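You operate a simulated robot arm through the tools that you are given. There is no shell and no other tool.

The job below is to be done with a simulated robot arm. You get a single attempt, and the scene is never put back.

Task
Supper is cooked: switch the electric pan off and pull its control plug.
Fine: heat dial off, wall switch off before the plug comes out; lay it on the grey worktop and put the domed lid on.
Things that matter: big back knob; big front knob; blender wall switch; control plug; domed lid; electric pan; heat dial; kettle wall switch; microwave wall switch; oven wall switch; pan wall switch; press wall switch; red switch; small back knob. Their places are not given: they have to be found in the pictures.

It is judged by the outcome, as a careful person would: the job done as asked, and still so three seconds after it is handed in. It fails if anything else is knocked over, pushed out of place, dropped, spilled or broken. A push-on lid holds only when it is set on centred and level and pressed home; a screw cap is set on level and turned clockwise until tight.

Robot
A 6-joint arm with a two-finger gripper, fixed in place. Base frame: the origin is on the floor under the middle of its stand, x ahead of it, y to its left, z up. Units: m, rad, N and s.
It reaches about 1.206 m from its shoulder. Its first joint turns from -2.897 to 2.897 rad. Payload 2.45 kg.
The tool frame sits at the grasp point between the pads (the TCP): z along the fingers, y along the line on which they close. The tips reach 0.02 m beyond it. The gripper opens to 0.14 m; its body begins 0.168 m behind the TCP.
Orientation is told as [roll, pitch, yaw] about the base's x, y, z axes, in that order, counted from this pose: with the fingers straight down and closing along the base's y, the tool's x points along the base's -x, its y along +y and its z along -z.

Tools
- The arm moves only by the tool drive_tool. Its argument "increments" is one flat list of numbers, 7 for each row, row after row: the shift along the tool's x, y, z in units of 200 mm (1.0 is 200 mm), then the turn, a rotation vector about the tool's x, y, z in units of 60 degrees (1.0 is 60 degrees), then the gripper command, from -1 (shut) to 1 (fully open), values between in proportion. In form: [dx, dy, dz, ax, ay, az, gripper, dx, dy, dz, ax, ay, az, gripper, ...]. A call has 1 to 20 rows; each row is the pose to reach, as a shift and turn from the pose commanded when the call began, along the tool's axes at that moment. A call with a number of a shift or a turn outside -1 to 1 is refused whole. Rows are played at 5 a second. More than 0.05 m and 0.15 rad between two rows, or a gripper value outside its range, and nothing of the call is played. A pose out of reach is approached as far as the arm can. The call stops where the force on the tool passes 50 N (or 10 N more than at its start, if that is more) or the arm is blocked; 0.2 s more then pass. Each finger travels about 0.045 m/s and halts on what it meets, pressing with about 23 N; the grip force reading is that of the motor and also rises with nothing between the fingers. The clock runs only during rows and for 0.2 s after the last one: add rows that repeat a pose to give the fingers time. The reply holds the time, the measured pose of the TCP, the force on the tool along the base axes, the opening and the grip force, in the units named above and with some noise, with the torque about the TCP (base axes, N m) and any sound that the robot's microphone picked up.
- Cameras (640 x 400 px; columns grow to the right, rows downward): "scene" is fixed at [0.4013, -0.5006, 1.5521]; the picture's right is [0.94, 0.34, 0.00], its down [0.13, -0.38, -0.92] and it looks along [-0.31, 0.86, -0.40] (base axes); focal length 302 px, centre (320, 200). "wrist" rides on the gripper at [0.078, 0.011, -0.209] in the tool frame; the picture's right is [-0.14, 0.99, 0.00], its down [-0.92, -0.13, -0.37] and it looks along [-0.36, -0.05, 0.93] (tool axes); focal length 280 px, centre (320, 200).
- grab_frame(camera): a new picture of that camera. The clock stands still meanwhile.
- probe_pixels(camera, pixels): for up to 12 pixels [column, row] of the newest picture of that camera ("zoom" is the newest enlarged one), the place [x, y, z] in the base frame of the surface seen there, good to about 0.003 m. The clock stands still meanwhile.
- zoom(camera, box): a new picture of the part [left, top, right, bottom] of that camera's present view, enlarged. The clock stands still meanwhile.
- close_job(): hands the job in; it is judged then, once.

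Leave the gripper open and the arm clear of the work at the hand-in unless told otherwise.

The tools are called by a JSON object that holds its "op" and its "data". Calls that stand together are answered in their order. drive_tool: Moves the arm, as the interface text tells. Its arguments: {"type":"object","properties":{"increments":{"type":"array"}},"required":["increments"]} The other tools are called the same way: grab_frame (camera) takes a picture; probe_pixels (camera, pixels) gives the place of the surface under pixels of a picture; zoom (camera, box) takes an enlarged picture of a part of a camera's view; close_job () hands the job in.

At the start:

```text
clock: 0.0
eef_pos: [0.0424, 0.4329, 1.4124]
orientation: [0.0, 0.001, 0.002]
wrist_force: [0.6, 0.2, 0.3]
torque: [0.02, 0.0, 0.02]
opening: 0.1401
grip_force: 0.1
```

scene: 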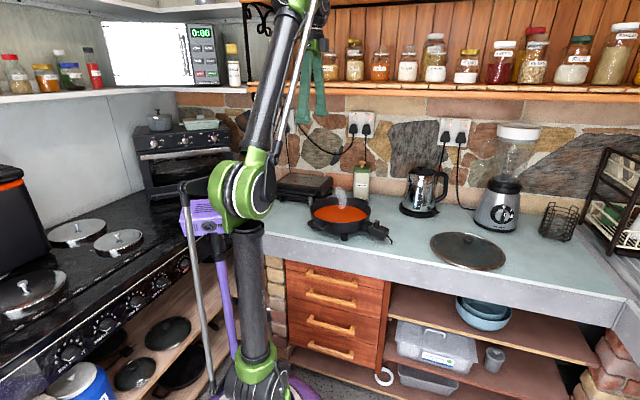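
wrist: 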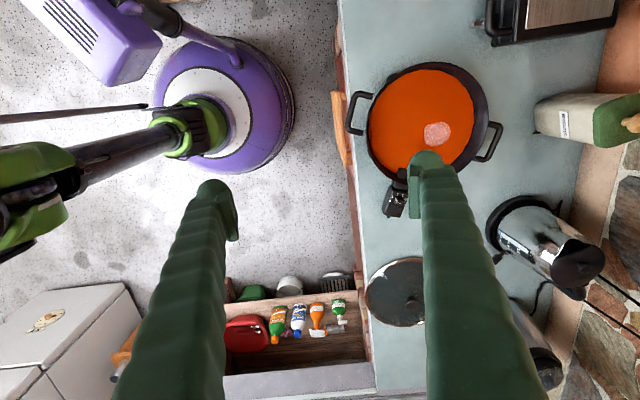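

I see the orange-filled pan at about scene (340,215), with the lid on the worktop at (468,250), and sockets on the wall at (360,122) and (455,130). I'll enlarge these areas first.

{"op": "zoom", "data": {"camera": "scene", "box": [270, 90, 430, 250]}}

{"op": "zoom", "data": {"camera": "scene", "box": [400, 100, 640, 280]}}

{"op": "zoom", "data": {"camera": "wrist", "box": [330, 40, 530, 240]}}

```text
2.50 times, centred on (350, 170) of scene
```

zoom: 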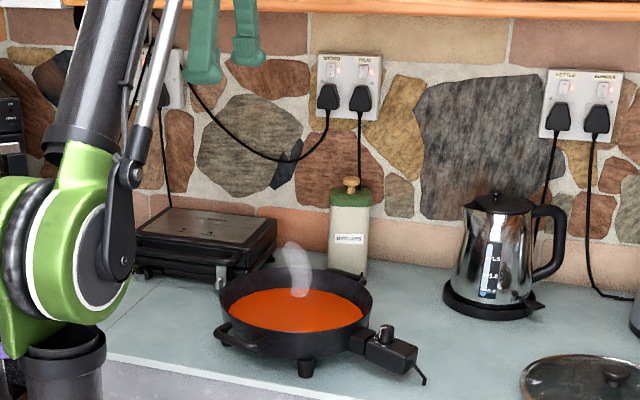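

```text
2.22 times, centred on (520, 190) of scene
```

zoom: 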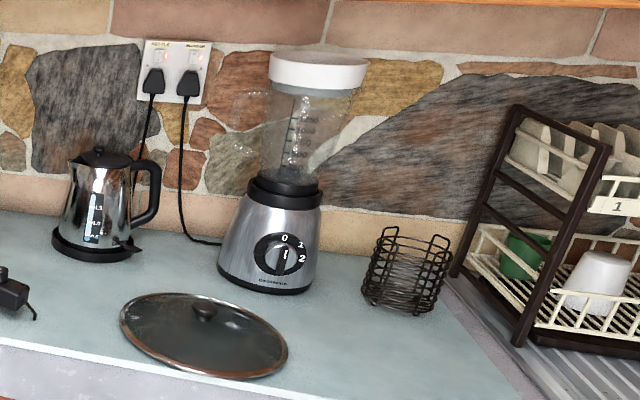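

```text
2.00 times, centred on (430, 140) of wrist
```

zoom: 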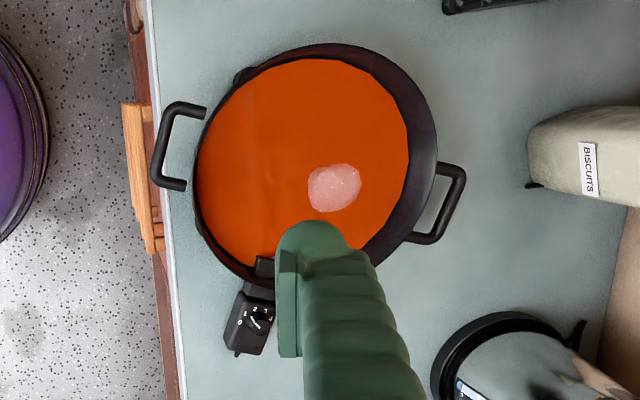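

The left double socket seems to be labelled MICRO and PAN. I'll enlarge the labels, the dial and the outlets further.

{"op": "zoom", "data": {"camera": "scene", "box": [340, 105, 380, 140]}}

{"op": "zoom", "data": {"camera": "scene", "box": [350, 210, 400, 250]}}

{"op": "zoom", "data": {"camera": "wrist", "box": [370, 160, 430, 230]}}

{"op": "zoom", "data": {"camera": "scene", "box": [270, 90, 330, 150]}}

```text
11.43 times, centred on (360, 122) of scene
```

zoom: 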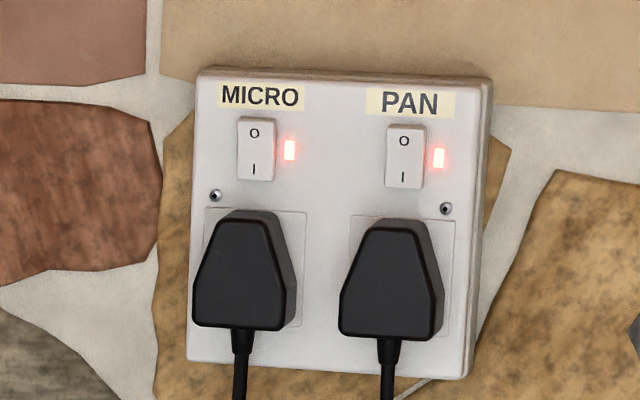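

```text
10.00 times, centred on (375, 230) of scene
```

zoom: 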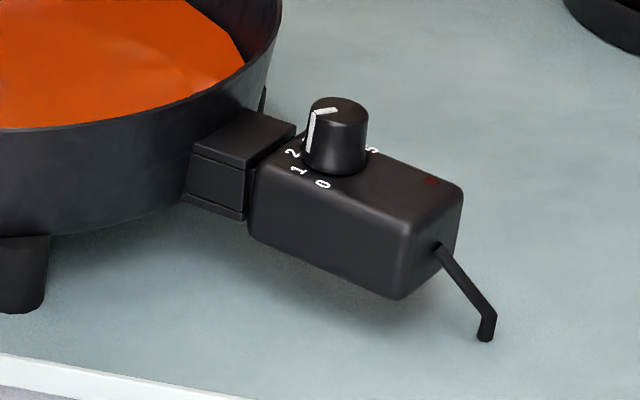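

```text
5.71 times, centred on (400, 195) of wrist
```

zoom: 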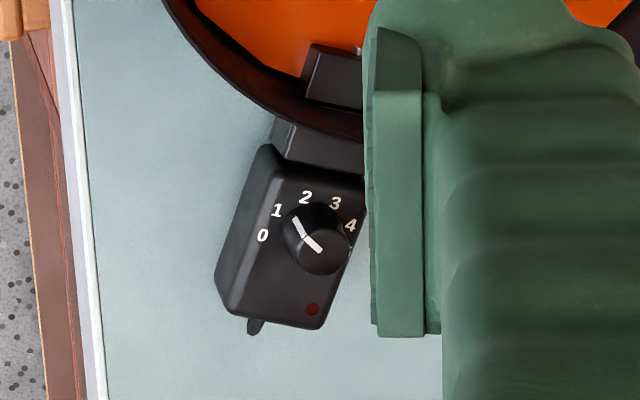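

```text
6.67 times, centred on (300, 120) of scene
```

zoom: 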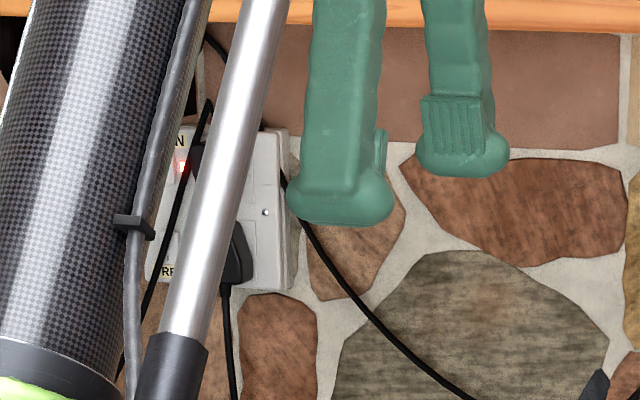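

The right-hand switch at scene (365,118) is labelled PAN: O at the top, I at the bottom, and its neon is lit. The dial points between 1 and 2. I'll measure the sizes and places, starting with the pan socket plate in a zoom.

{"op": "zoom", "data": {"camera": "scene", "box": [340, 105, 380, 140]}}

{"op": "probe_pixels", "data": {"camera": "zoom", "pixels": [[405, 130], [403, 180], [405, 155], [340, 150], [440, 200], [390, 260], [390, 300], [255, 140], [470, 90], [205, 350], [440, 290], [346, 320]]}}

{"op": "zoom", "data": {"camera": "scene", "box": [350, 210, 400, 250]}}

{"op": "probe_pixels", "data": {"camera": "zoom", "pixels": [[340, 108], [335, 165], [310, 150], [365, 150], [270, 180], [255, 230], [400, 295], [400, 225], [460, 190], [440, 250], [485, 335], [240, 150]]}}

{"op": "zoom", "data": {"camera": "wrist", "box": [370, 160, 430, 230]}}

{"op": "probe_pixels", "data": {"camera": "zoom", "pixels": [[320, 255], [297, 220], [318, 250], [270, 150], [360, 180], [222, 300], [320, 325], [312, 309], [262, 235], [351, 225], [306, 196], [250, 325]]}}

```text
11.43 times, centred on (360, 122) of scene
```

zoom: 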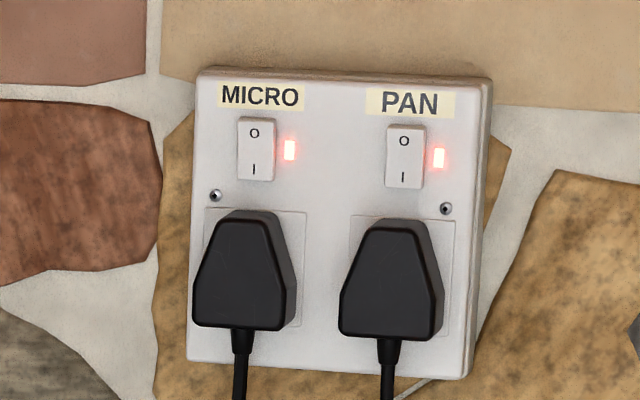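

```text
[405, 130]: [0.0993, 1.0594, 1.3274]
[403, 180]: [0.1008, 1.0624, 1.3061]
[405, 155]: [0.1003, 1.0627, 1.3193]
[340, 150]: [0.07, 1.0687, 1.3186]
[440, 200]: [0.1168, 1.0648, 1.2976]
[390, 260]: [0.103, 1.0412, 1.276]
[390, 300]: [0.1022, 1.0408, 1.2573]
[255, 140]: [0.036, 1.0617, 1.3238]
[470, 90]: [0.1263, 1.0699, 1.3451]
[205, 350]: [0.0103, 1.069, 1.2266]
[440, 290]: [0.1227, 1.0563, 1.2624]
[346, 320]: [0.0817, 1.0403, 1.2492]
```

```text
10.00 times, centred on (375, 230) of scene
```

zoom: 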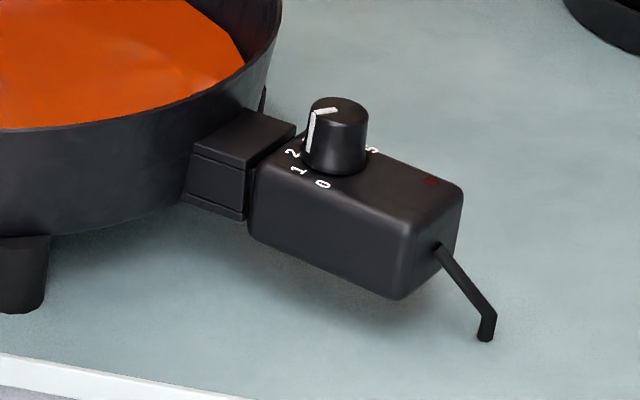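

```text
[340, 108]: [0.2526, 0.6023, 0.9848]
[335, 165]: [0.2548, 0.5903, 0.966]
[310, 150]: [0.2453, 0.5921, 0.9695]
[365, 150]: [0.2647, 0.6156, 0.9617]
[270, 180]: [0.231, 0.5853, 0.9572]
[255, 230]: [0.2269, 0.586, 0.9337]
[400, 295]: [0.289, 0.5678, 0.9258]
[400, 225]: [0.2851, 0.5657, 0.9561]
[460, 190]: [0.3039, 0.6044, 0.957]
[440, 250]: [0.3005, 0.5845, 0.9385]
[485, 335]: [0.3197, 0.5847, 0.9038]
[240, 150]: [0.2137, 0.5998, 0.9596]
```

```text
5.71 times, centred on (400, 195) of wrist
```

zoom: 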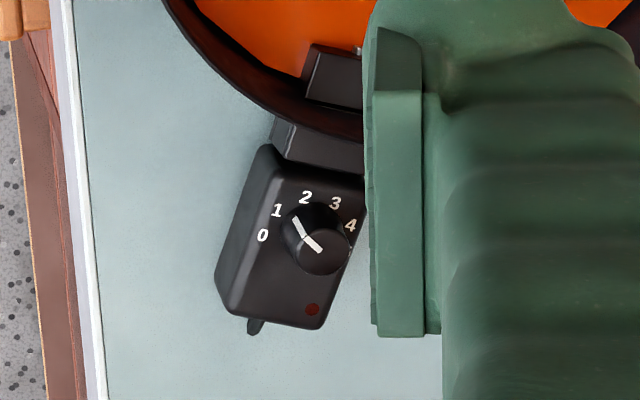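

```text
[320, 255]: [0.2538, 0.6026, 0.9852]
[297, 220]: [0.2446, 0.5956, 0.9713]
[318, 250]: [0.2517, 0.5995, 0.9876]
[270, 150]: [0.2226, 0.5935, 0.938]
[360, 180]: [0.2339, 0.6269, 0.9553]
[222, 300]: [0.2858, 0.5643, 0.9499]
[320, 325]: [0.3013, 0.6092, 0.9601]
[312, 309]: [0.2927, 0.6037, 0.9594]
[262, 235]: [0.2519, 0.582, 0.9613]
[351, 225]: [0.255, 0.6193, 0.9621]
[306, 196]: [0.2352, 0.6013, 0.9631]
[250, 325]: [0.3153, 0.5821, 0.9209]
```

I have the dial centre near (0.253, 0.602) with its top at about z 0.986. Next I'll measure the pan, the lid and the fingers.

{"op": "zoom", "data": {"camera": "scene", "box": [425, 220, 515, 280]}}

{"op": "probe_pixels", "data": {"camera": "scene", "pixels": [[432, 243], [505, 255], [468, 233], [466, 268], [360, 200], [310, 205], [340, 235], [372, 212], [340, 215], [420, 235], [400, 260], [560, 280]]}}

{"op": "zoom", "data": {"camera": "scene", "box": [295, 185, 405, 255]}}

{"op": "probe_pixels", "data": {"camera": "zoom", "pixels": [[90, 130], [450, 115], [280, 60], [200, 265], [350, 265], [250, 140], [120, 310], [100, 270], [420, 75], [280, 350], [440, 170], [400, 230]]}}

{"op": "zoom", "data": {"camera": "scene", "box": [270, 60, 350, 130]}}

{"op": "probe_pixels", "data": {"camera": "zoom", "pixels": [[205, 340], [260, 350], [290, 350], [250, 250], [330, 280], [390, 280], [360, 305], [360, 200], [215, 200], [280, 200], [225, 100], [350, 100]]}}

```text
6.67 times, centred on (470, 250) of scene
```

zoom: 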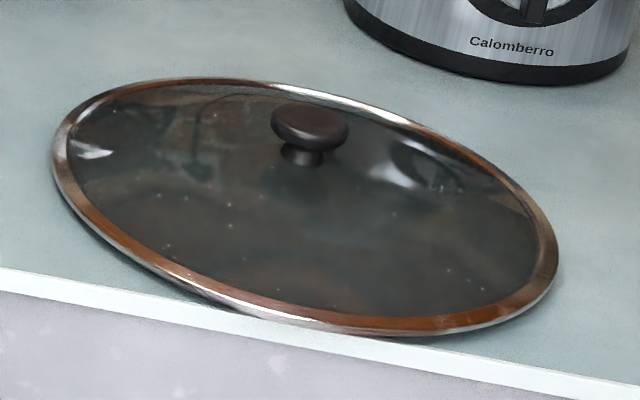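

```text
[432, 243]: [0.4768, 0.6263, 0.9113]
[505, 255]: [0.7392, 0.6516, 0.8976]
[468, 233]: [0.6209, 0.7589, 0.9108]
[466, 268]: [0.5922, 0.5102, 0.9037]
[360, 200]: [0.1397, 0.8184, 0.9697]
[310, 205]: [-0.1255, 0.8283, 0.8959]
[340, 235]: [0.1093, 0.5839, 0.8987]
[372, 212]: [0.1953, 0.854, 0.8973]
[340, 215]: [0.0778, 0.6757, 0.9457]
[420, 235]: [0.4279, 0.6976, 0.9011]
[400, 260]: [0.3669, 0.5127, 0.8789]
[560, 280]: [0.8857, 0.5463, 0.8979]
```

```text
5.71 times, centred on (350, 220) of scene
```

zoom: 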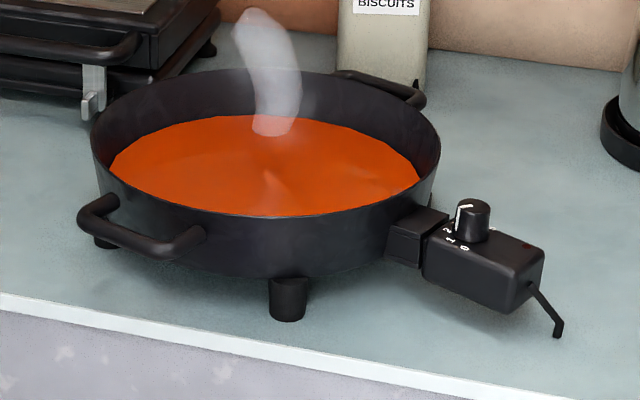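

```text
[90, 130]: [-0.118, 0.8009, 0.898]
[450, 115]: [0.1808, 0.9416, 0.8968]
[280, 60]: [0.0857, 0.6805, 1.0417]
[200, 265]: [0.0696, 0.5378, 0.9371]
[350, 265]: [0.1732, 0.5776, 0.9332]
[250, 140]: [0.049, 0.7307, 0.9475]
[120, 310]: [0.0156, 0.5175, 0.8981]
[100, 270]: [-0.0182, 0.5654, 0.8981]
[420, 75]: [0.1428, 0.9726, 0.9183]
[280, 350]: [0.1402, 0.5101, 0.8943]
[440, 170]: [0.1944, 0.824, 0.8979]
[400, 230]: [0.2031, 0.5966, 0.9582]
```

```text
5.71 times, centred on (310, 95) of scene
```

zoom: 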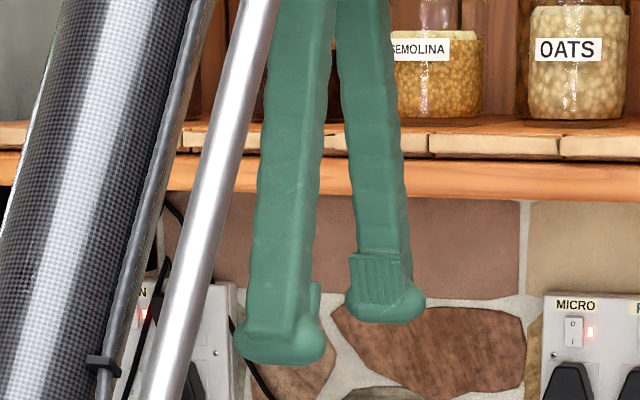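

```text
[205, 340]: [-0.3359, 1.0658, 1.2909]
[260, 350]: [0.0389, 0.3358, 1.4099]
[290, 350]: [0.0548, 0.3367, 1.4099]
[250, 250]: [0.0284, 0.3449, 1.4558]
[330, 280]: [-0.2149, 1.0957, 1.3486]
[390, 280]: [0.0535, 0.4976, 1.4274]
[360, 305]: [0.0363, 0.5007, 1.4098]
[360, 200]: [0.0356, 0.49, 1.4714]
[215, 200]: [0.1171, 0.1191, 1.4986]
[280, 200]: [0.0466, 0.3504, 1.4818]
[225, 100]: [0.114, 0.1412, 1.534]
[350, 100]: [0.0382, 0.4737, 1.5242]
```

The fingers are about 0.04 m wide and 0.028 m thick. Now I'll measure the lid knob and rim, and the pan rim.

{"op": "zoom", "data": {"camera": "scene", "box": [425, 220, 515, 280]}}

{"op": "probe_pixels", "data": {"camera": "zoom", "pixels": [[310, 115], [275, 125], [345, 128], [310, 145], [302, 160], [290, 106], [58, 165], [550, 265], [180, 82], [400, 325], [120, 240], [490, 165]]}}

{"op": "probe_pixels", "data": {"camera": "zoom", "pixels": [[310, 107], [325, 120], [295, 120], [310, 130], [240, 200], [300, 260], [300, 180], [420, 200], [200, 150], [60, 140], [250, 85], [240, 290]]}}

{"op": "zoom", "data": {"camera": "scene", "box": [295, 185, 405, 255]}}

{"op": "probe_pixels", "data": {"camera": "zoom", "pixels": [[96, 140], [438, 150], [280, 74], [160, 97], [380, 95], [110, 180], [160, 200], [200, 211], [280, 216], [350, 208], [410, 185], [430, 130]]}}

{"op": "zoom", "data": {"camera": "wrist", "box": [330, 40, 530, 240]}}

{"op": "probe_pixels", "data": {"camera": "zoom", "pixels": [[240, 80], [330, 46], [425, 120], [434, 180], [375, 262], [200, 160], [210, 230], [260, 265], [255, 285], [195, 190], [400, 80], [436, 150]]}}

```text
6.67 times, centred on (470, 250) of scene
```

zoom: 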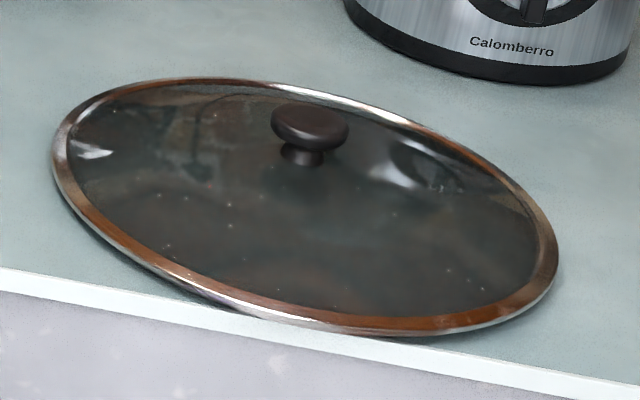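

```text
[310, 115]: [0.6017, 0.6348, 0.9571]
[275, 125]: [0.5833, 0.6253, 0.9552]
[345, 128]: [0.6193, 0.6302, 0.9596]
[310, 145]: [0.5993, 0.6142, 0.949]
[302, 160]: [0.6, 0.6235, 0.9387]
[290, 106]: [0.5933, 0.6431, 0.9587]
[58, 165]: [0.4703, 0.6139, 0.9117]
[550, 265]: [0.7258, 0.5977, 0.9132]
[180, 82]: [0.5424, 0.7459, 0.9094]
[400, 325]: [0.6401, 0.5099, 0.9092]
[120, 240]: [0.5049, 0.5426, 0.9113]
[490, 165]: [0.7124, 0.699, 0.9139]
```

```text
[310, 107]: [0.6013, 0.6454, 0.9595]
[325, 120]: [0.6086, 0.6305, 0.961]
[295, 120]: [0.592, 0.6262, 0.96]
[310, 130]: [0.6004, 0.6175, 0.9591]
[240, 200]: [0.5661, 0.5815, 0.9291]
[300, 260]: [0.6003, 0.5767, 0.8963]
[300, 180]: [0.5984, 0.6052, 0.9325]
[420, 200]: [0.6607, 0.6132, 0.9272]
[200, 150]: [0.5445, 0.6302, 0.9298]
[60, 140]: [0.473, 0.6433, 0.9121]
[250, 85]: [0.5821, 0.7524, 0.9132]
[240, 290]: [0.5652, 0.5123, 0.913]
```

```text
5.71 times, centred on (350, 220) of scene
```

zoom: 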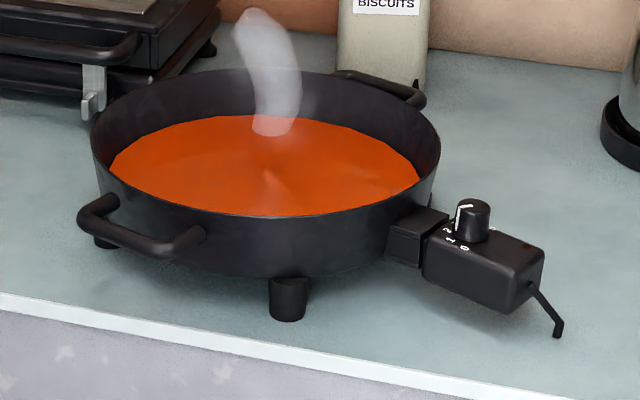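

```text
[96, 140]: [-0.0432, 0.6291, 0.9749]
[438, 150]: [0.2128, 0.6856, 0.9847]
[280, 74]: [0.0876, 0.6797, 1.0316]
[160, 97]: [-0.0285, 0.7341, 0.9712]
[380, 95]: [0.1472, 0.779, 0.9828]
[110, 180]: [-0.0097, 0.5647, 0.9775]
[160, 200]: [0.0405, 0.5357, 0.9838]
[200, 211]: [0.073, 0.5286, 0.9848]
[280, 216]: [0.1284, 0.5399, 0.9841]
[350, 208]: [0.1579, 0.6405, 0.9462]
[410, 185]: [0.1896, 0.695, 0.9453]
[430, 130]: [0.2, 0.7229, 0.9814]
```

```text
2.00 times, centred on (430, 140) of wrist
```

zoom: 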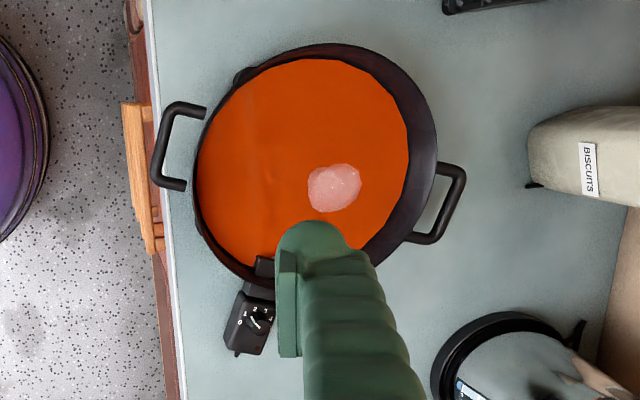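

```text
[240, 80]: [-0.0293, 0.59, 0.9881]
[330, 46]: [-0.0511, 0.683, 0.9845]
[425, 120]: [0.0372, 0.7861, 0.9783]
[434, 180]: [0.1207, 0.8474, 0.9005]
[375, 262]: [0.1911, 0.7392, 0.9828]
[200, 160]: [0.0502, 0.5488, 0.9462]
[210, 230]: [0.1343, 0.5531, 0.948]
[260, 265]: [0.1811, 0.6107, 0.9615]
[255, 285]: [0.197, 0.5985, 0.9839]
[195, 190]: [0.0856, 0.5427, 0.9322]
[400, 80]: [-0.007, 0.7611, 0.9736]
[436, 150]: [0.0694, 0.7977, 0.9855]
```

The rim of the pan fits a circle centred near (0.0805, 0.6635) with radius about 0.1335 and top at z 0.985. The lid centre is near (0.601, 0.631), with its knob top at z 0.961. I start with the dial: approach above it and turn the tool about -40° in base yaw.

{"op": "drive_tool", "data": {"increments": [-0.066, 0.053, 0.091, 0, 0, 0.083, 0.8, -0.132, 0.106, 0.183, 0, 0, 0.167, 0.6, -0.198, 0.159, 0.274, 0, 0, 0.25, 0.4, -0.264, 0.212, 0.366, 0, 0, 0.333, 0.2, -0.33, 0.264, 0.457, 0, 0, 0.417, 0.2, -0.395, 0.317, 0.548, 0, 0, 0.5, 0.2, -0.461, 0.37, 0.64, 0, 0, 0.583, 0.2, -0.527, 0.423, 0.731, 0, 0, 0.667, 0.2]}}

```text
clock: 1.8
eef_pos: [0.1485, 0.5168, 1.265]
orientation: [-0.001, 0.001, -0.7]
wrist_force: [-0.2, -1.0, 0.5]
torque: [-0.01, 0.0, 0.02]
opening: 0.084
grip_force: 0.1
```

The tool is at (0.1485, 0.5168, 1.265), yaw -40°. I'll look at the dial from here.

{"op": "grab_frame", "data": {"camera": "wrist"}}

{"op": "grab_frame", "data": {"camera": "scene"}}

```text
taken
```

wrist: 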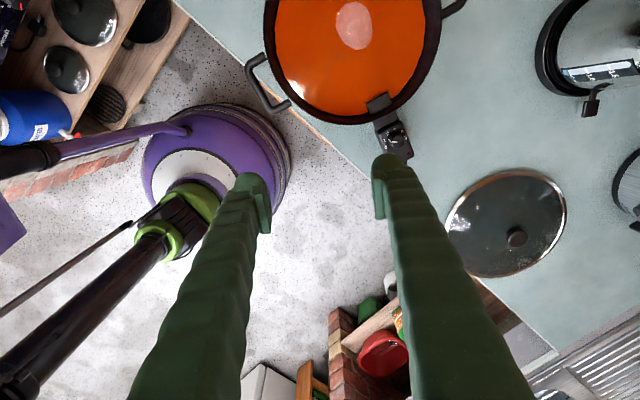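

```text
taken
```

scene: 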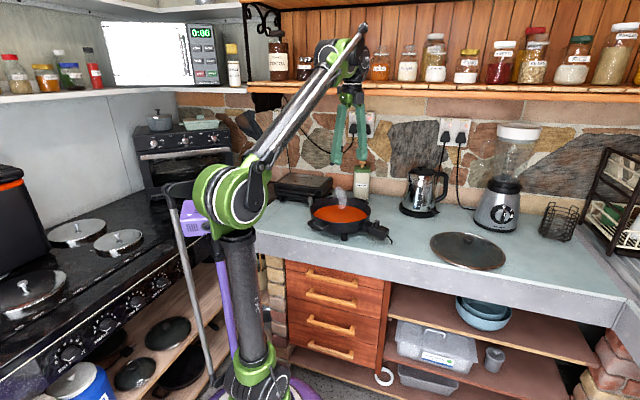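

The dial shows at wrist (392,132). I'll enlarge it and probe the label and pointer places.

{"op": "zoom", "data": {"camera": "wrist", "box": [360, 85, 430, 165]}}

```text
5.00 times, centred on (395, 125) of wrist
```

zoom: 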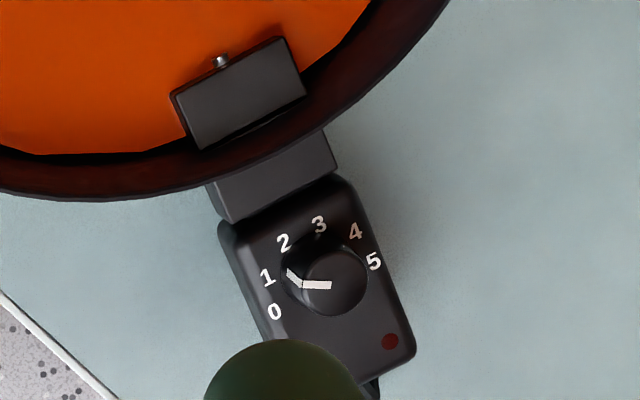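

The pointer stands at about 1. I'll probe the labels, the dial top and its edges.

{"op": "probe_pixels", "data": {"camera": "zoom", "pixels": [[274, 311], [267, 277], [284, 243], [319, 225], [354, 231], [374, 261], [334, 284], [306, 284], [364, 284], [334, 255], [334, 312], [289, 269]]}}

{"op": "probe_pixels", "data": {"camera": "zoom", "pixels": [[240, 80], [220, 62], [290, 60], [205, 140], [180, 100], [230, 225], [345, 185], [405, 350], [390, 341], [272, 170], [330, 155], [216, 190]]}}

```text
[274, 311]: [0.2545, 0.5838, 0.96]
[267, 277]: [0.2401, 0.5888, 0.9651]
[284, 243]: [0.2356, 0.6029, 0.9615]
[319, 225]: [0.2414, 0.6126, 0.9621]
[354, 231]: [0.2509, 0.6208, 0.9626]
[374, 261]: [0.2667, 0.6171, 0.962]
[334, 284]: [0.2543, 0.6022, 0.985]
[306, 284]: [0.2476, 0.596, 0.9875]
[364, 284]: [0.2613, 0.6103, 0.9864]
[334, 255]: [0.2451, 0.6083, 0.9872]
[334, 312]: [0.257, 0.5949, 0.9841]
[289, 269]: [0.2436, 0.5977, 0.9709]
```

```text
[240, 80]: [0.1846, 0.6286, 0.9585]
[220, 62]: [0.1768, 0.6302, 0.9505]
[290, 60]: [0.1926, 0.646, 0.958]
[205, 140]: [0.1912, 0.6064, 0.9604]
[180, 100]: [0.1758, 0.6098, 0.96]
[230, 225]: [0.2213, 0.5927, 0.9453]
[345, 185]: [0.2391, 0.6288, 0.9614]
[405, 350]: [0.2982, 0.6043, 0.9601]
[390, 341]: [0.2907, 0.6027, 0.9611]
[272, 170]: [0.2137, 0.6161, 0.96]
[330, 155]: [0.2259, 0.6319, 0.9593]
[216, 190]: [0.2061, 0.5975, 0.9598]
```

The labels are 45° apart (0 at about -87° base, 1 at about -132°) and the pointer sits at about -137°. The dial centre is (0.2538, 0.602). I'll hover right above it with the opening reduced to 0.04.

{"op": "drive_tool", "data": {"increments": [-0.016, 0.083, 0.122, 0, 0, 0, 0, -0.032, 0.166, 0.244, 0, 0, 0, -0.2, -0.048, 0.249, 0.366, 0, 0, 0, -0.43, -0.065, 0.333, 0.488, 0, 0, 0, -0.43, -0.081, 0.416, 0.609, 0, 0, 0, -0.43, -0.097, 0.499, 0.731, 0, 0, 0, -0.43, -0.113, 0.582, 0.853, 0, 0, 0, -0.43, -0.129, 0.665, 0.975, 0, 0, 0, -0.43]}}

{"op": "grab_frame", "data": {"camera": "wrist"}}

{"op": "zoom", "data": {"camera": "wrist", "box": [240, 100, 400, 260]}}

```text
clock: 3.6
eef_pos: [0.2547, 0.6021, 1.071]
orientation: [-0.001, 0.0, -0.698]
wrist_force: [-0.2, 0.3, 0.3]
torque: [0.01, -0.01, -0.01]
opening: 0.0399
grip_force: 0.2
```

```text
taken
```

wrist: 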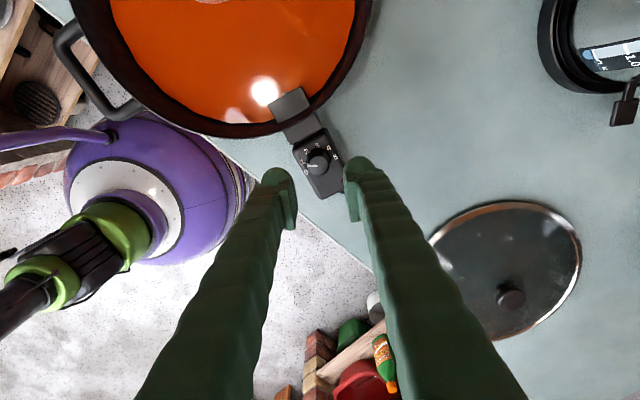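

```text
2.50 times, centred on (320, 180) of wrist
```

zoom: 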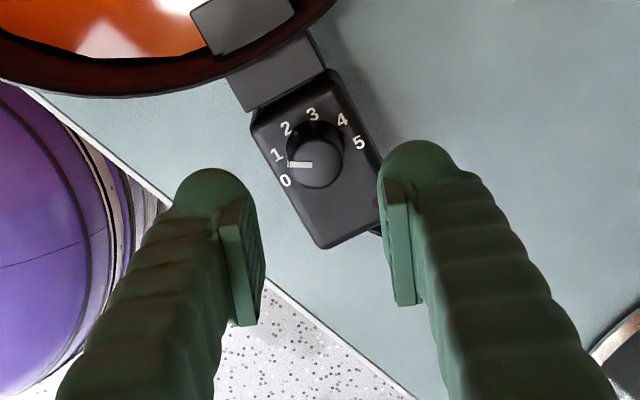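

The dial sits between the fingers, at wrist (318,164). I'll probe it once more for centring.

{"op": "probe_pixels", "data": {"camera": "zoom", "pixels": [[316, 160], [291, 162], [340, 160], [316, 138], [316, 184], [298, 164], [332, 142], [302, 178], [312, 164], [320, 150]]}}

{"op": "zoom", "data": {"camera": "wrist", "box": [295, 135, 345, 185]}}

```text
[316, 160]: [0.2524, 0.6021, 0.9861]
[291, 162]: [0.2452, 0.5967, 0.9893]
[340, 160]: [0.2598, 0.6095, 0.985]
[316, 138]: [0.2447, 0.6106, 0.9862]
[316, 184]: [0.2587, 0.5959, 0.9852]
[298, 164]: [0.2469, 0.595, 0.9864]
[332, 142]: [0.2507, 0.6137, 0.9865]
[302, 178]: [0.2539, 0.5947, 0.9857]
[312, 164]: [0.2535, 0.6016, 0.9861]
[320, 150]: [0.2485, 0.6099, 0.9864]
```

```text
8.00 times, centred on (320, 160) of wrist
```

zoom: 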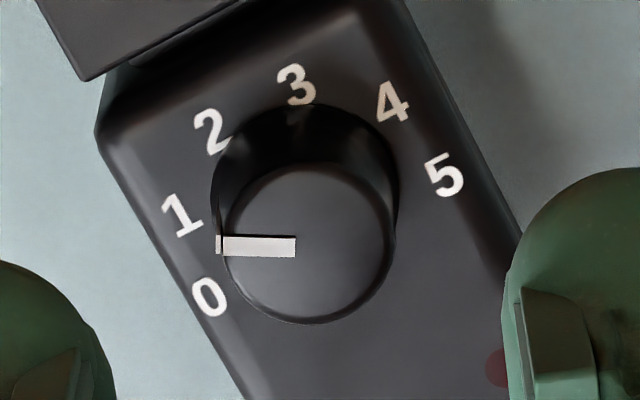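

The pointer reads about -138° base, and the dial centre is about 2 mm off in -x from the TCP. I'll correct for that and descend to TCP z 0.988, so the tips end at 0.968, above the plug body.

{"op": "drive_tool", "data": {"increments": [0.0075, -0.006, 0.1, 0, 0, 0, -0.43, 0.0075, -0.006, 0.2, 0, 0, 0, -0.43, 0.0075, -0.006, 0.3, 0, 0, 0, -0.43, 0.0075, -0.006, 0.36, 0, 0, 0, -0.43, 0.0075, -0.006, 0.415, 0, 0, 0, -0.43]}}

{"op": "zoom", "data": {"camera": "wrist", "box": [240, 110, 400, 270]}}

{"op": "zoom", "data": {"camera": "scene", "box": [330, 170, 430, 260]}}

```text
clock: 4.8
eef_pos: [0.2525, 0.6027, 0.9871]
orientation: [0.0, 0.0, -0.697]
wrist_force: [0.1, 0.4, 0.2]
torque: [0.06, -0.02, -0.03]
opening: 0.0398
grip_force: 0.0
```

```text
2.50 times, centred on (320, 190) of wrist
```

zoom: 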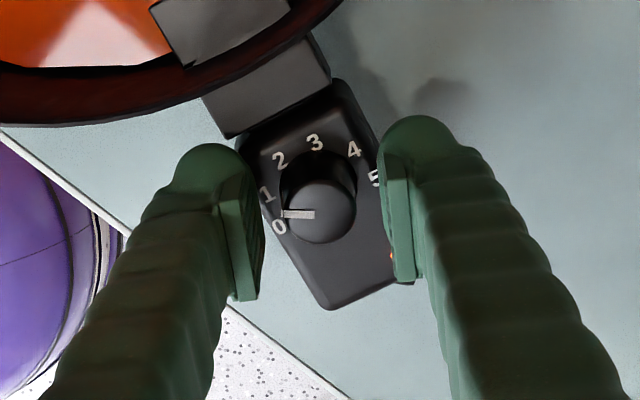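

```text
4.44 times, centred on (380, 215) of scene
```

zoom: 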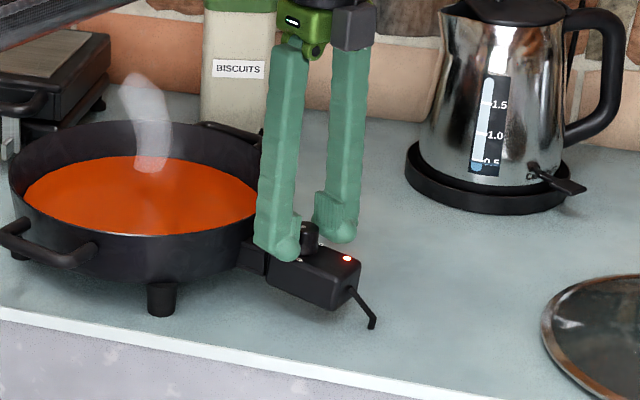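

The dial is centred between the pads. I'll close the fingers gently onto it.

{"op": "drive_tool", "data": {"increments": [0, 0, 0, 0, 0, 0, -0.6, 0, 0, 0, 0, 0, 0, -0.68, 0, 0, 0, 0, 0, 0, -0.72, 0, 0, 0, 0, 0, 0, -0.72]}}

{"op": "zoom", "data": {"camera": "wrist", "box": [260, 130, 380, 250]}}

```text
clock: 5.8
eef_pos: [0.2525, 0.6023, 0.9877]
orientation: [0.0, 0.001, -0.697]
wrist_force: [-2.2, -1.9, -1.6]
torque: [-0.11, -0.07, 0.0]
opening: 0.0234
grip_force: 23.2
```

```text
3.33 times, centred on (320, 190) of wrist
```

zoom: 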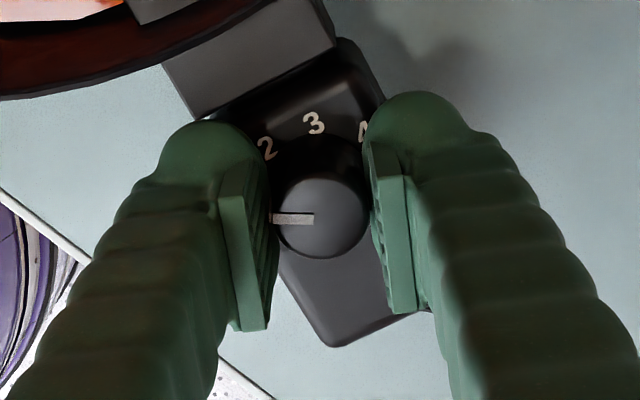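

The dial is gripped (opening 0.0234) with little side force. I'll turn it anticlockwise (seen from above), 45° first.

{"op": "drive_tool", "data": {"increments": [0, 0, 0, 0, 0, -0.1, -1, 0, 0, 0, 0, 0, -0.2, -1, 0, 0, 0, 0, 0, -0.3, -1, 0, 0, 0, 0, 0, -0.4, -1, 0, 0, 0, 0, 0, -0.5, -1, 0, 0, 0, 0, 0, -0.6, -1, 0, 0, 0, 0, 0, -0.7, -1, 0, 0, 0, 0, 0, -0.75, -1]}}

{"op": "zoom", "data": {"camera": "wrist", "box": [260, 130, 380, 250]}}

```text
clock: 7.6
eef_pos: [0.2511, 0.6023, 0.9893]
orientation: [-0.001, -0.001, 0.089]
wrist_force: [4.1, 3.7, 0.0]
torque: [0.08, -0.09, -0.18]
opening: 0.023
grip_force: 23.5
```

```text
3.33 times, centred on (320, 190) of wrist
```

zoom: 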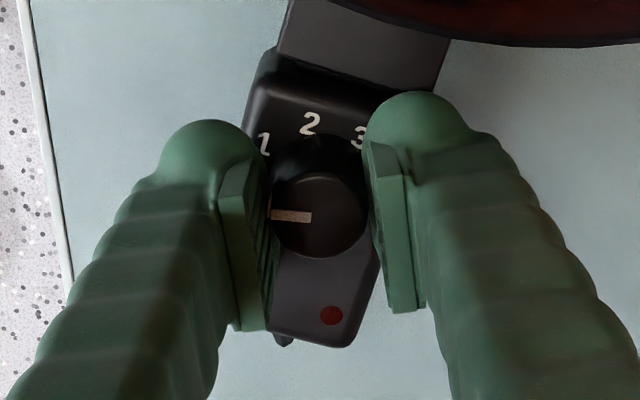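

The pointer turned with the grip and is now at about -93°. I'll turn 6° more to reach 0 and watch the torque for an end stop.

{"op": "drive_tool", "data": {"increments": [0, 0, 0, 0, 0, -0.05, -1, 0, 0, 0, 0, 0, -0.1, -1, 0, 0, 0, 0, 0, -0.1, -1]}}

{"op": "zoom", "data": {"camera": "wrist", "box": [260, 130, 380, 250]}}

```text
clock: 8.4
eef_pos: [0.2525, 0.6022, 0.988]
orientation: [0.0, 0.001, 0.192]
wrist_force: [2.5, 3.4, 8.4]
torque: [0.05, 0.15, -0.05]
opening: 0.0229
grip_force: 23.3
```

```text
3.33 times, centred on (320, 190) of wrist
```

zoom: 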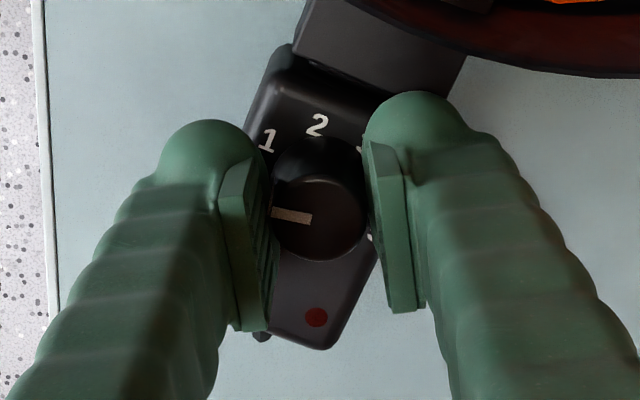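

The pointer in the picture has lagged the tool a few degrees. I'll open the fingers to 0.04, rise a little and look at where the pointer stands.

{"op": "drive_tool", "data": {"increments": [0, 0, 0, 0, 0, 0, -0.6, 0, 0, 0, 0, 0, 0, -0.4, 0, 0, 0, 0, 0, 0, -0.4, 0, 0, -0.1, 0, 0, 0, -0.4, 0, 0, -0.2, 0, 0, 0, -0.4, 0, 0, -0.3, 0, 0, 0, -0.4, 0, 0, -0.3, 0, 0, 0, -0.4]}}

{"op": "zoom", "data": {"camera": "wrist", "box": [290, 130, 350, 190]}}

{"op": "zoom", "data": {"camera": "scene", "box": [350, 210, 400, 250]}}

```text
clock: 10.0
eef_pos: [0.2507, 0.6013, 1.0483]
orientation: [0.0, 0.0, 0.191]
wrist_force: [0.6, 0.5, 0.4]
torque: [0.01, 0.02, 0.01]
opening: 0.0421
grip_force: 0.0
```

```text
6.67 times, centred on (320, 160) of wrist
```

zoom: 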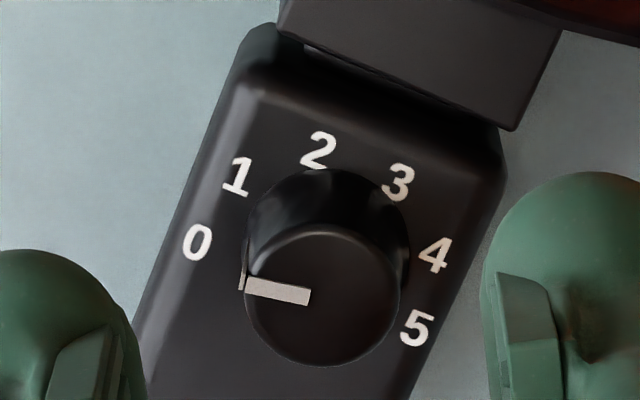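

```text
10.00 times, centred on (375, 230) of scene
```

zoom: 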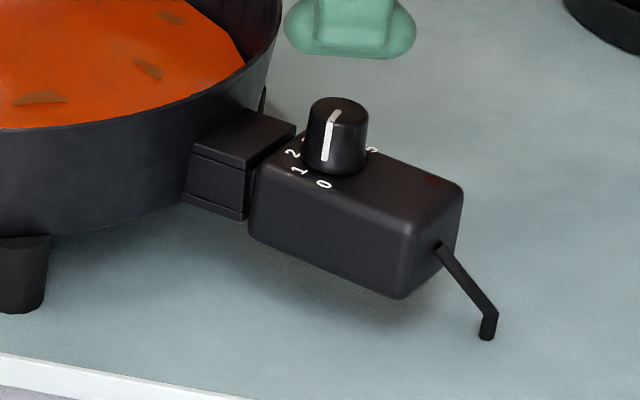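

The pointer now lines up with 0 in both views. I'll zoom in closer to check the alignment precisely.

{"op": "zoom", "data": {"camera": "wrist", "box": [300, 148, 340, 188]}}

{"op": "zoom", "data": {"camera": "scene", "box": [370, 215, 395, 235]}}

```text
10.00 times, centred on (320, 168) of wrist
```

zoom: 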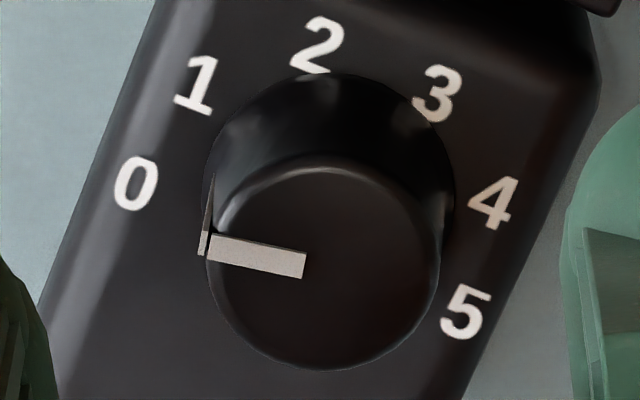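

```text
16.00 times, centred on (382, 225) of scene
```

zoom: 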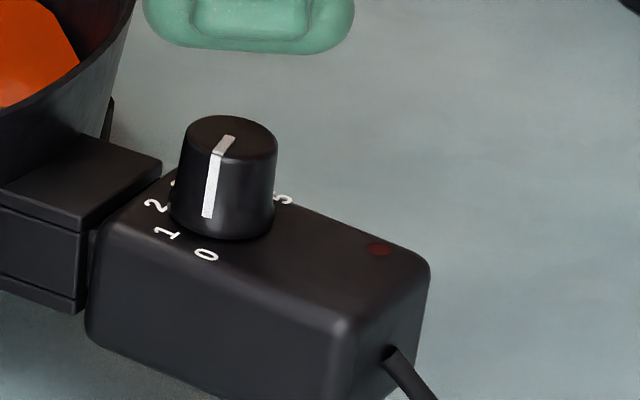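

By the knob axis, the pointer is still about 5–8° short of 0, since the grip slipped a little. I'll set the tool back to yaw about -9°, go down again, regrip and turn further.

{"op": "drive_tool", "data": {"increments": [0, 0, 0, 0, 0, 0.12, -0.4, 0, 0, 0, 0, 0, 0.24, -0.4, 0, 0, 0, 0, 0, 0.333, -0.4, 0, 0, 0.1, 0, 0, 0.333, -0.4, 0, 0, 0.2, 0, 0, 0.333, -0.4, 0, 0, 0.27, 0, 0, 0.333, -0.4, 0, 0, 0.315, 0, 0, 0.333, -0.4, 0, 0, 0.315, 0, 0, 0.333, -0.6, 0, 0, 0.315, 0, 0, 0.333, -0.72, 0, 0, 0.315, 0, 0, 0.333, -1, 0, 0, 0.315, 0, 0, 0.333, -1]}}

{"op": "zoom", "data": {"camera": "wrist", "box": [260, 130, 380, 250]}}

```text
clock: 12.4
eef_pos: [0.2503, 0.602, 0.9854]
orientation: [0.0, 0.0, -0.157]
wrist_force: [0.1, 0.5, -3.8]
torque: [0.01, -0.14, -0.02]
opening: 0.0236
grip_force: 22.1
```

```text
3.33 times, centred on (320, 190) of wrist
```

zoom: 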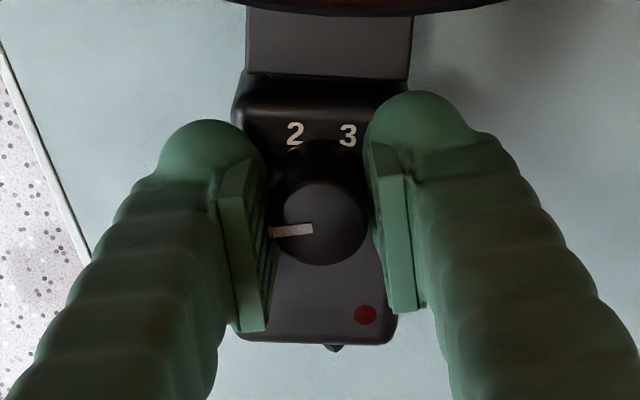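

Gripped again. I'll turn 20° anticlockwise and watch the torque and the pointer.

{"op": "drive_tool", "data": {"increments": [0, 0, 0, 0, 0, -0.07, -1, 0, 0, 0, 0, 0, -0.14, -1, 0, 0, 0, 0, 0, -0.2, -1, 0, 0, 0, 0, 0, -0.2, -1]}}

{"op": "zoom", "data": {"camera": "wrist", "box": [260, 130, 380, 250]}}

{"op": "zoom", "data": {"camera": "scene", "box": [370, 215, 395, 235]}}

```text
clock: 13.4
eef_pos: [0.252, 0.6028, 0.9856]
orientation: [-0.001, 0.001, 0.053]
wrist_force: [3.6, 10.0, 17.8]
torque: [0.18, 0.12, -0.19]
opening: 0.0234
grip_force: 23.2
```

```text
3.33 times, centred on (320, 190) of wrist
```

zoom: 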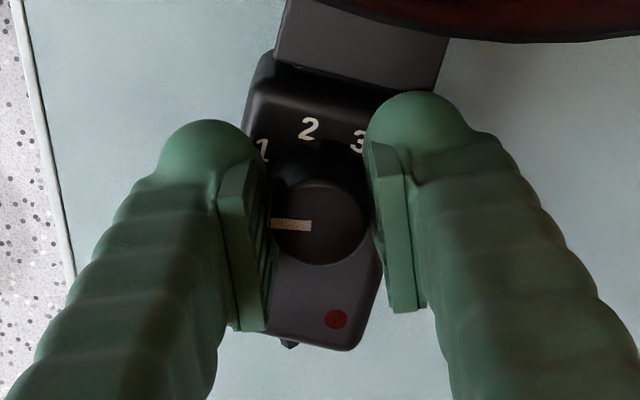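

```text
16.00 times, centred on (382, 225) of scene
```

zoom: 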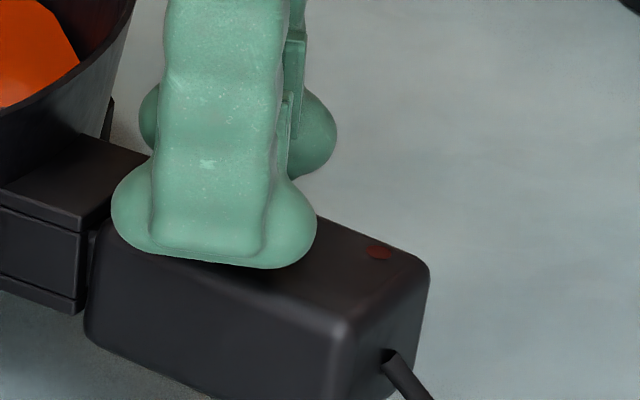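

The tool turned 12° but the pointer did not move and the force rose, so the dial is on its end stop at 0. I'll release it and rise.

{"op": "drive_tool", "data": {"increments": [0, 0, 0, 0, 0, 0.1, -1, 0, 0, 0, 0, 0, 0.1, -0.6, 0, 0, 0, 0, 0, 0.1, -0.4, 0, 0, 0, 0, 0, 0.1, -0.4, 0, 0, -0.12, 0, 0, 0.1, -0.4, 0, 0, -0.24, 0, 0, 0.1, -0.4, 0, 0, -0.4, 0, 0, 0.1, -0.4, 0, 0, -0.6, 0, 0, 0.1, -0.4]}}

{"op": "zoom", "data": {"camera": "wrist", "box": [280, 100, 360, 180]}}

{"op": "zoom", "data": {"camera": "scene", "box": [370, 215, 395, 235]}}

{"op": "grab_frame", "data": {"camera": "scene"}}

```text
clock: 15.2
eef_pos: [0.2529, 0.603, 1.1062]
orientation: [0.002, 0.0, -0.052]
wrist_force: [0.5, 0.1, 0.5]
torque: [0.0, 0.01, 0.0]
opening: 0.0419
grip_force: 0.1
```

```text
5.00 times, centred on (320, 140) of wrist
```

zoom: 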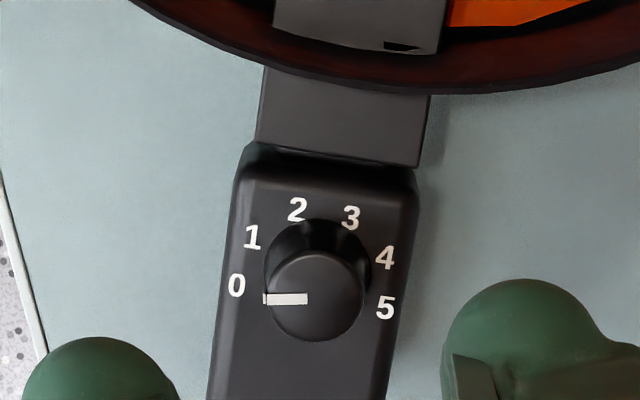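

```text
16.00 times, centred on (382, 225) of scene
```

zoom: 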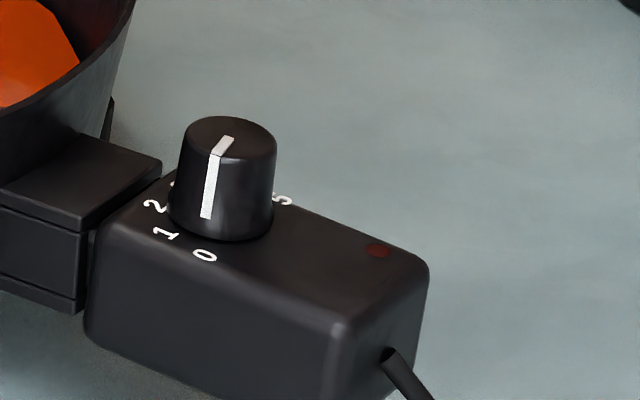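

```text
taken
```

scene: 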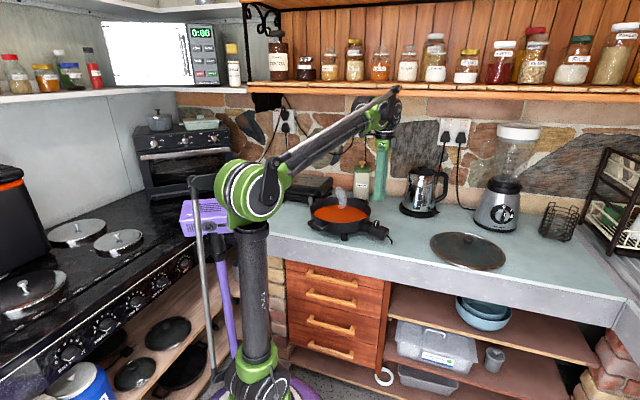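

The dial is at 0 and the red lamp is dark. Next is the wall switch. I'll probe the arm's own links, the shelf and the kettle to plan the approach.

{"op": "probe_pixels", "data": {"camera": "scene", "pixels": [[240, 200], [270, 190], [330, 140], [385, 100], [375, 120], [255, 260], [250, 340], [360, 85], [400, 95], [420, 190], [424, 215], [362, 190]]}}

{"op": "probe_pixels", "data": {"camera": "scene", "pixels": [[350, 88], [350, 96], [440, 100], [300, 90], [270, 92], [265, 20], [330, 170], [300, 190], [362, 168], [290, 115], [285, 70], [500, 150]]}}

```text
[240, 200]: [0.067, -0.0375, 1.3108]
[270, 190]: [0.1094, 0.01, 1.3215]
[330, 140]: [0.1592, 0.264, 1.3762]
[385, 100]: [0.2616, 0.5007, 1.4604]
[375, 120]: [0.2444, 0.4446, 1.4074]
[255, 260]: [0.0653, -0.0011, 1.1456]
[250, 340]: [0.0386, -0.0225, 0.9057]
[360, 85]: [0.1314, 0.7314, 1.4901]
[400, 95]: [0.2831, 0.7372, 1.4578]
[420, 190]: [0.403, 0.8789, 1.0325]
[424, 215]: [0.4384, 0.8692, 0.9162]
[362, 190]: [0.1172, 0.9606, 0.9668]
```

```text
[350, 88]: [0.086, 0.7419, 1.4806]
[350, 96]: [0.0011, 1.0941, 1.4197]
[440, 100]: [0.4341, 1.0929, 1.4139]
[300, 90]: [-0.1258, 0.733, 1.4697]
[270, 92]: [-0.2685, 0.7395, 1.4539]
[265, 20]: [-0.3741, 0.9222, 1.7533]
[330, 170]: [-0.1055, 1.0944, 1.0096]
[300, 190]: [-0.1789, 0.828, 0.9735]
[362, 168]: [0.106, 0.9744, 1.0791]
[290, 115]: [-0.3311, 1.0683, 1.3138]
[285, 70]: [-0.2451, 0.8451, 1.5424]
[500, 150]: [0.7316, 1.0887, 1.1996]
```

The shelf front edge is at y≈0.735, z≈1.455–1.49, and the wall is at y≈1.09. I'll come in under the shelf with the fingers pointing horizontally at the wall. First I square the yaw, shut the gripper and rise.

{"op": "drive_tool", "data": {"increments": [0, 0, -0.1, 0, 0, -0.05, -0.7, 0, 0, -0.2, 0, 0, -0.05, -1, 0, 0, -0.25, 0, 0, -0.05, -1, 0, 0, -0.25, 0, 0, -0.05, -1]}}

```text
clock: 16.2
eef_pos: [0.253, 0.6014, 1.1562]
orientation: [0.0, 0.0, 0.0]
wrist_force: [-0.1, 0.5, 0.3]
torque: [-0.02, -0.01, 0.02]
opening: 0.0
grip_force: 22.8
```

Squared at yaw 0 and shut. Now I move left and up while tilting the fingers 45° toward the wall.

{"op": "drive_tool", "data": {"increments": [0.0765, 0, -0.082, -0.075, 0, 0, -1, 0.153, 0, -0.164, -0.15, 0, 0, -1, 0.2295, 0, -0.246, -0.225, 0, 0, -1, 0.306, 0, -0.328, -0.3, 0, 0, -1, 0.3825, 0, -0.41, -0.375, 0, 0, -1, 0.459, 0, -0.492, -0.45, 0, 0, -1, 0.5355, 0, -0.574, -0.525, 0, 0, -1, 0.612, 0, -0.656, -0.6, 0, 0, -1, 0.6885, 0, -0.738, -0.675, 0, 0, -1, 0.765, 0, -0.82, -0.75, 0, 0, -1]}}

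{"op": "grab_frame", "data": {"camera": "scene"}}

{"op": "grab_frame", "data": {"camera": "wrist"}}

```text
clock: 18.4
eef_pos: [0.0987, 0.6043, 1.3186]
orientation: [0.786, 0.001, 0.0]
wrist_force: [0.1, 0.3, 0.8]
torque: [0.01, -0.01, 0.01]
opening: 0.0002
grip_force: 23.0
```

```text
taken
```

scene: 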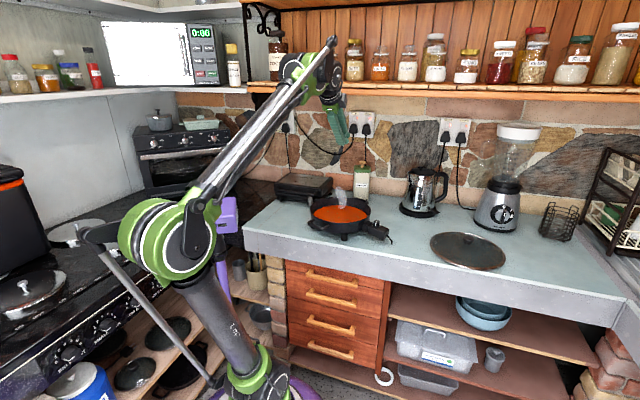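

```text
taken
```

wrist: 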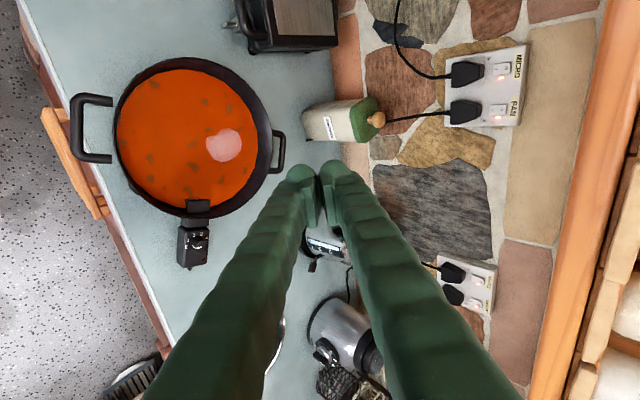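

The fingers tilt toward the wall. The pan socket shows at wrist (490,105), and I'll enlarge and probe it.

{"op": "zoom", "data": {"camera": "wrist", "box": [440, 40, 540, 130]}}

{"op": "probe_pixels", "data": {"camera": "scene", "pixels": [[160, 240], [190, 220], [85, 235], [235, 340], [250, 372], [300, 80], [330, 60], [335, 110], [100, 225], [40, 290], [150, 195], [265, 160]]}}

```text
4.44 times, centred on (490, 85) of wrist
```

zoom: 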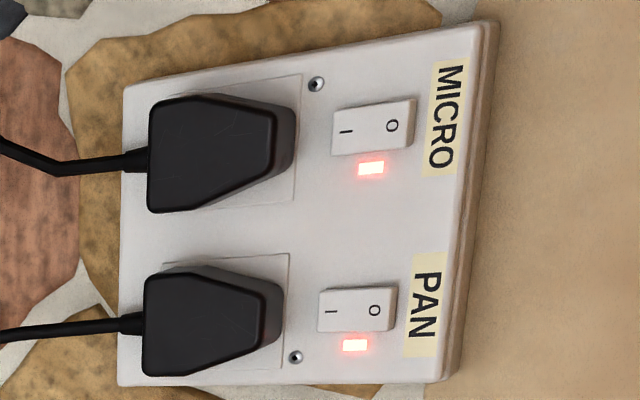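

```text
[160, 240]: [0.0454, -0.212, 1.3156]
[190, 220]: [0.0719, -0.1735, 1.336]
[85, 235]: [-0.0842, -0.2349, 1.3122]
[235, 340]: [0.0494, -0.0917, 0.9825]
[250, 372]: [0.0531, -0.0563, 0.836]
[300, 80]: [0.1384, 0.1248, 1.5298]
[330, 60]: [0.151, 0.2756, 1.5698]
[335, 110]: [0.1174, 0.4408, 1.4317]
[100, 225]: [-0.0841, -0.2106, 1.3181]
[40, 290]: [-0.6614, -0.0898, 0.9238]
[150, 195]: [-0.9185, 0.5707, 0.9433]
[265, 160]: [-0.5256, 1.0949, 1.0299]
```

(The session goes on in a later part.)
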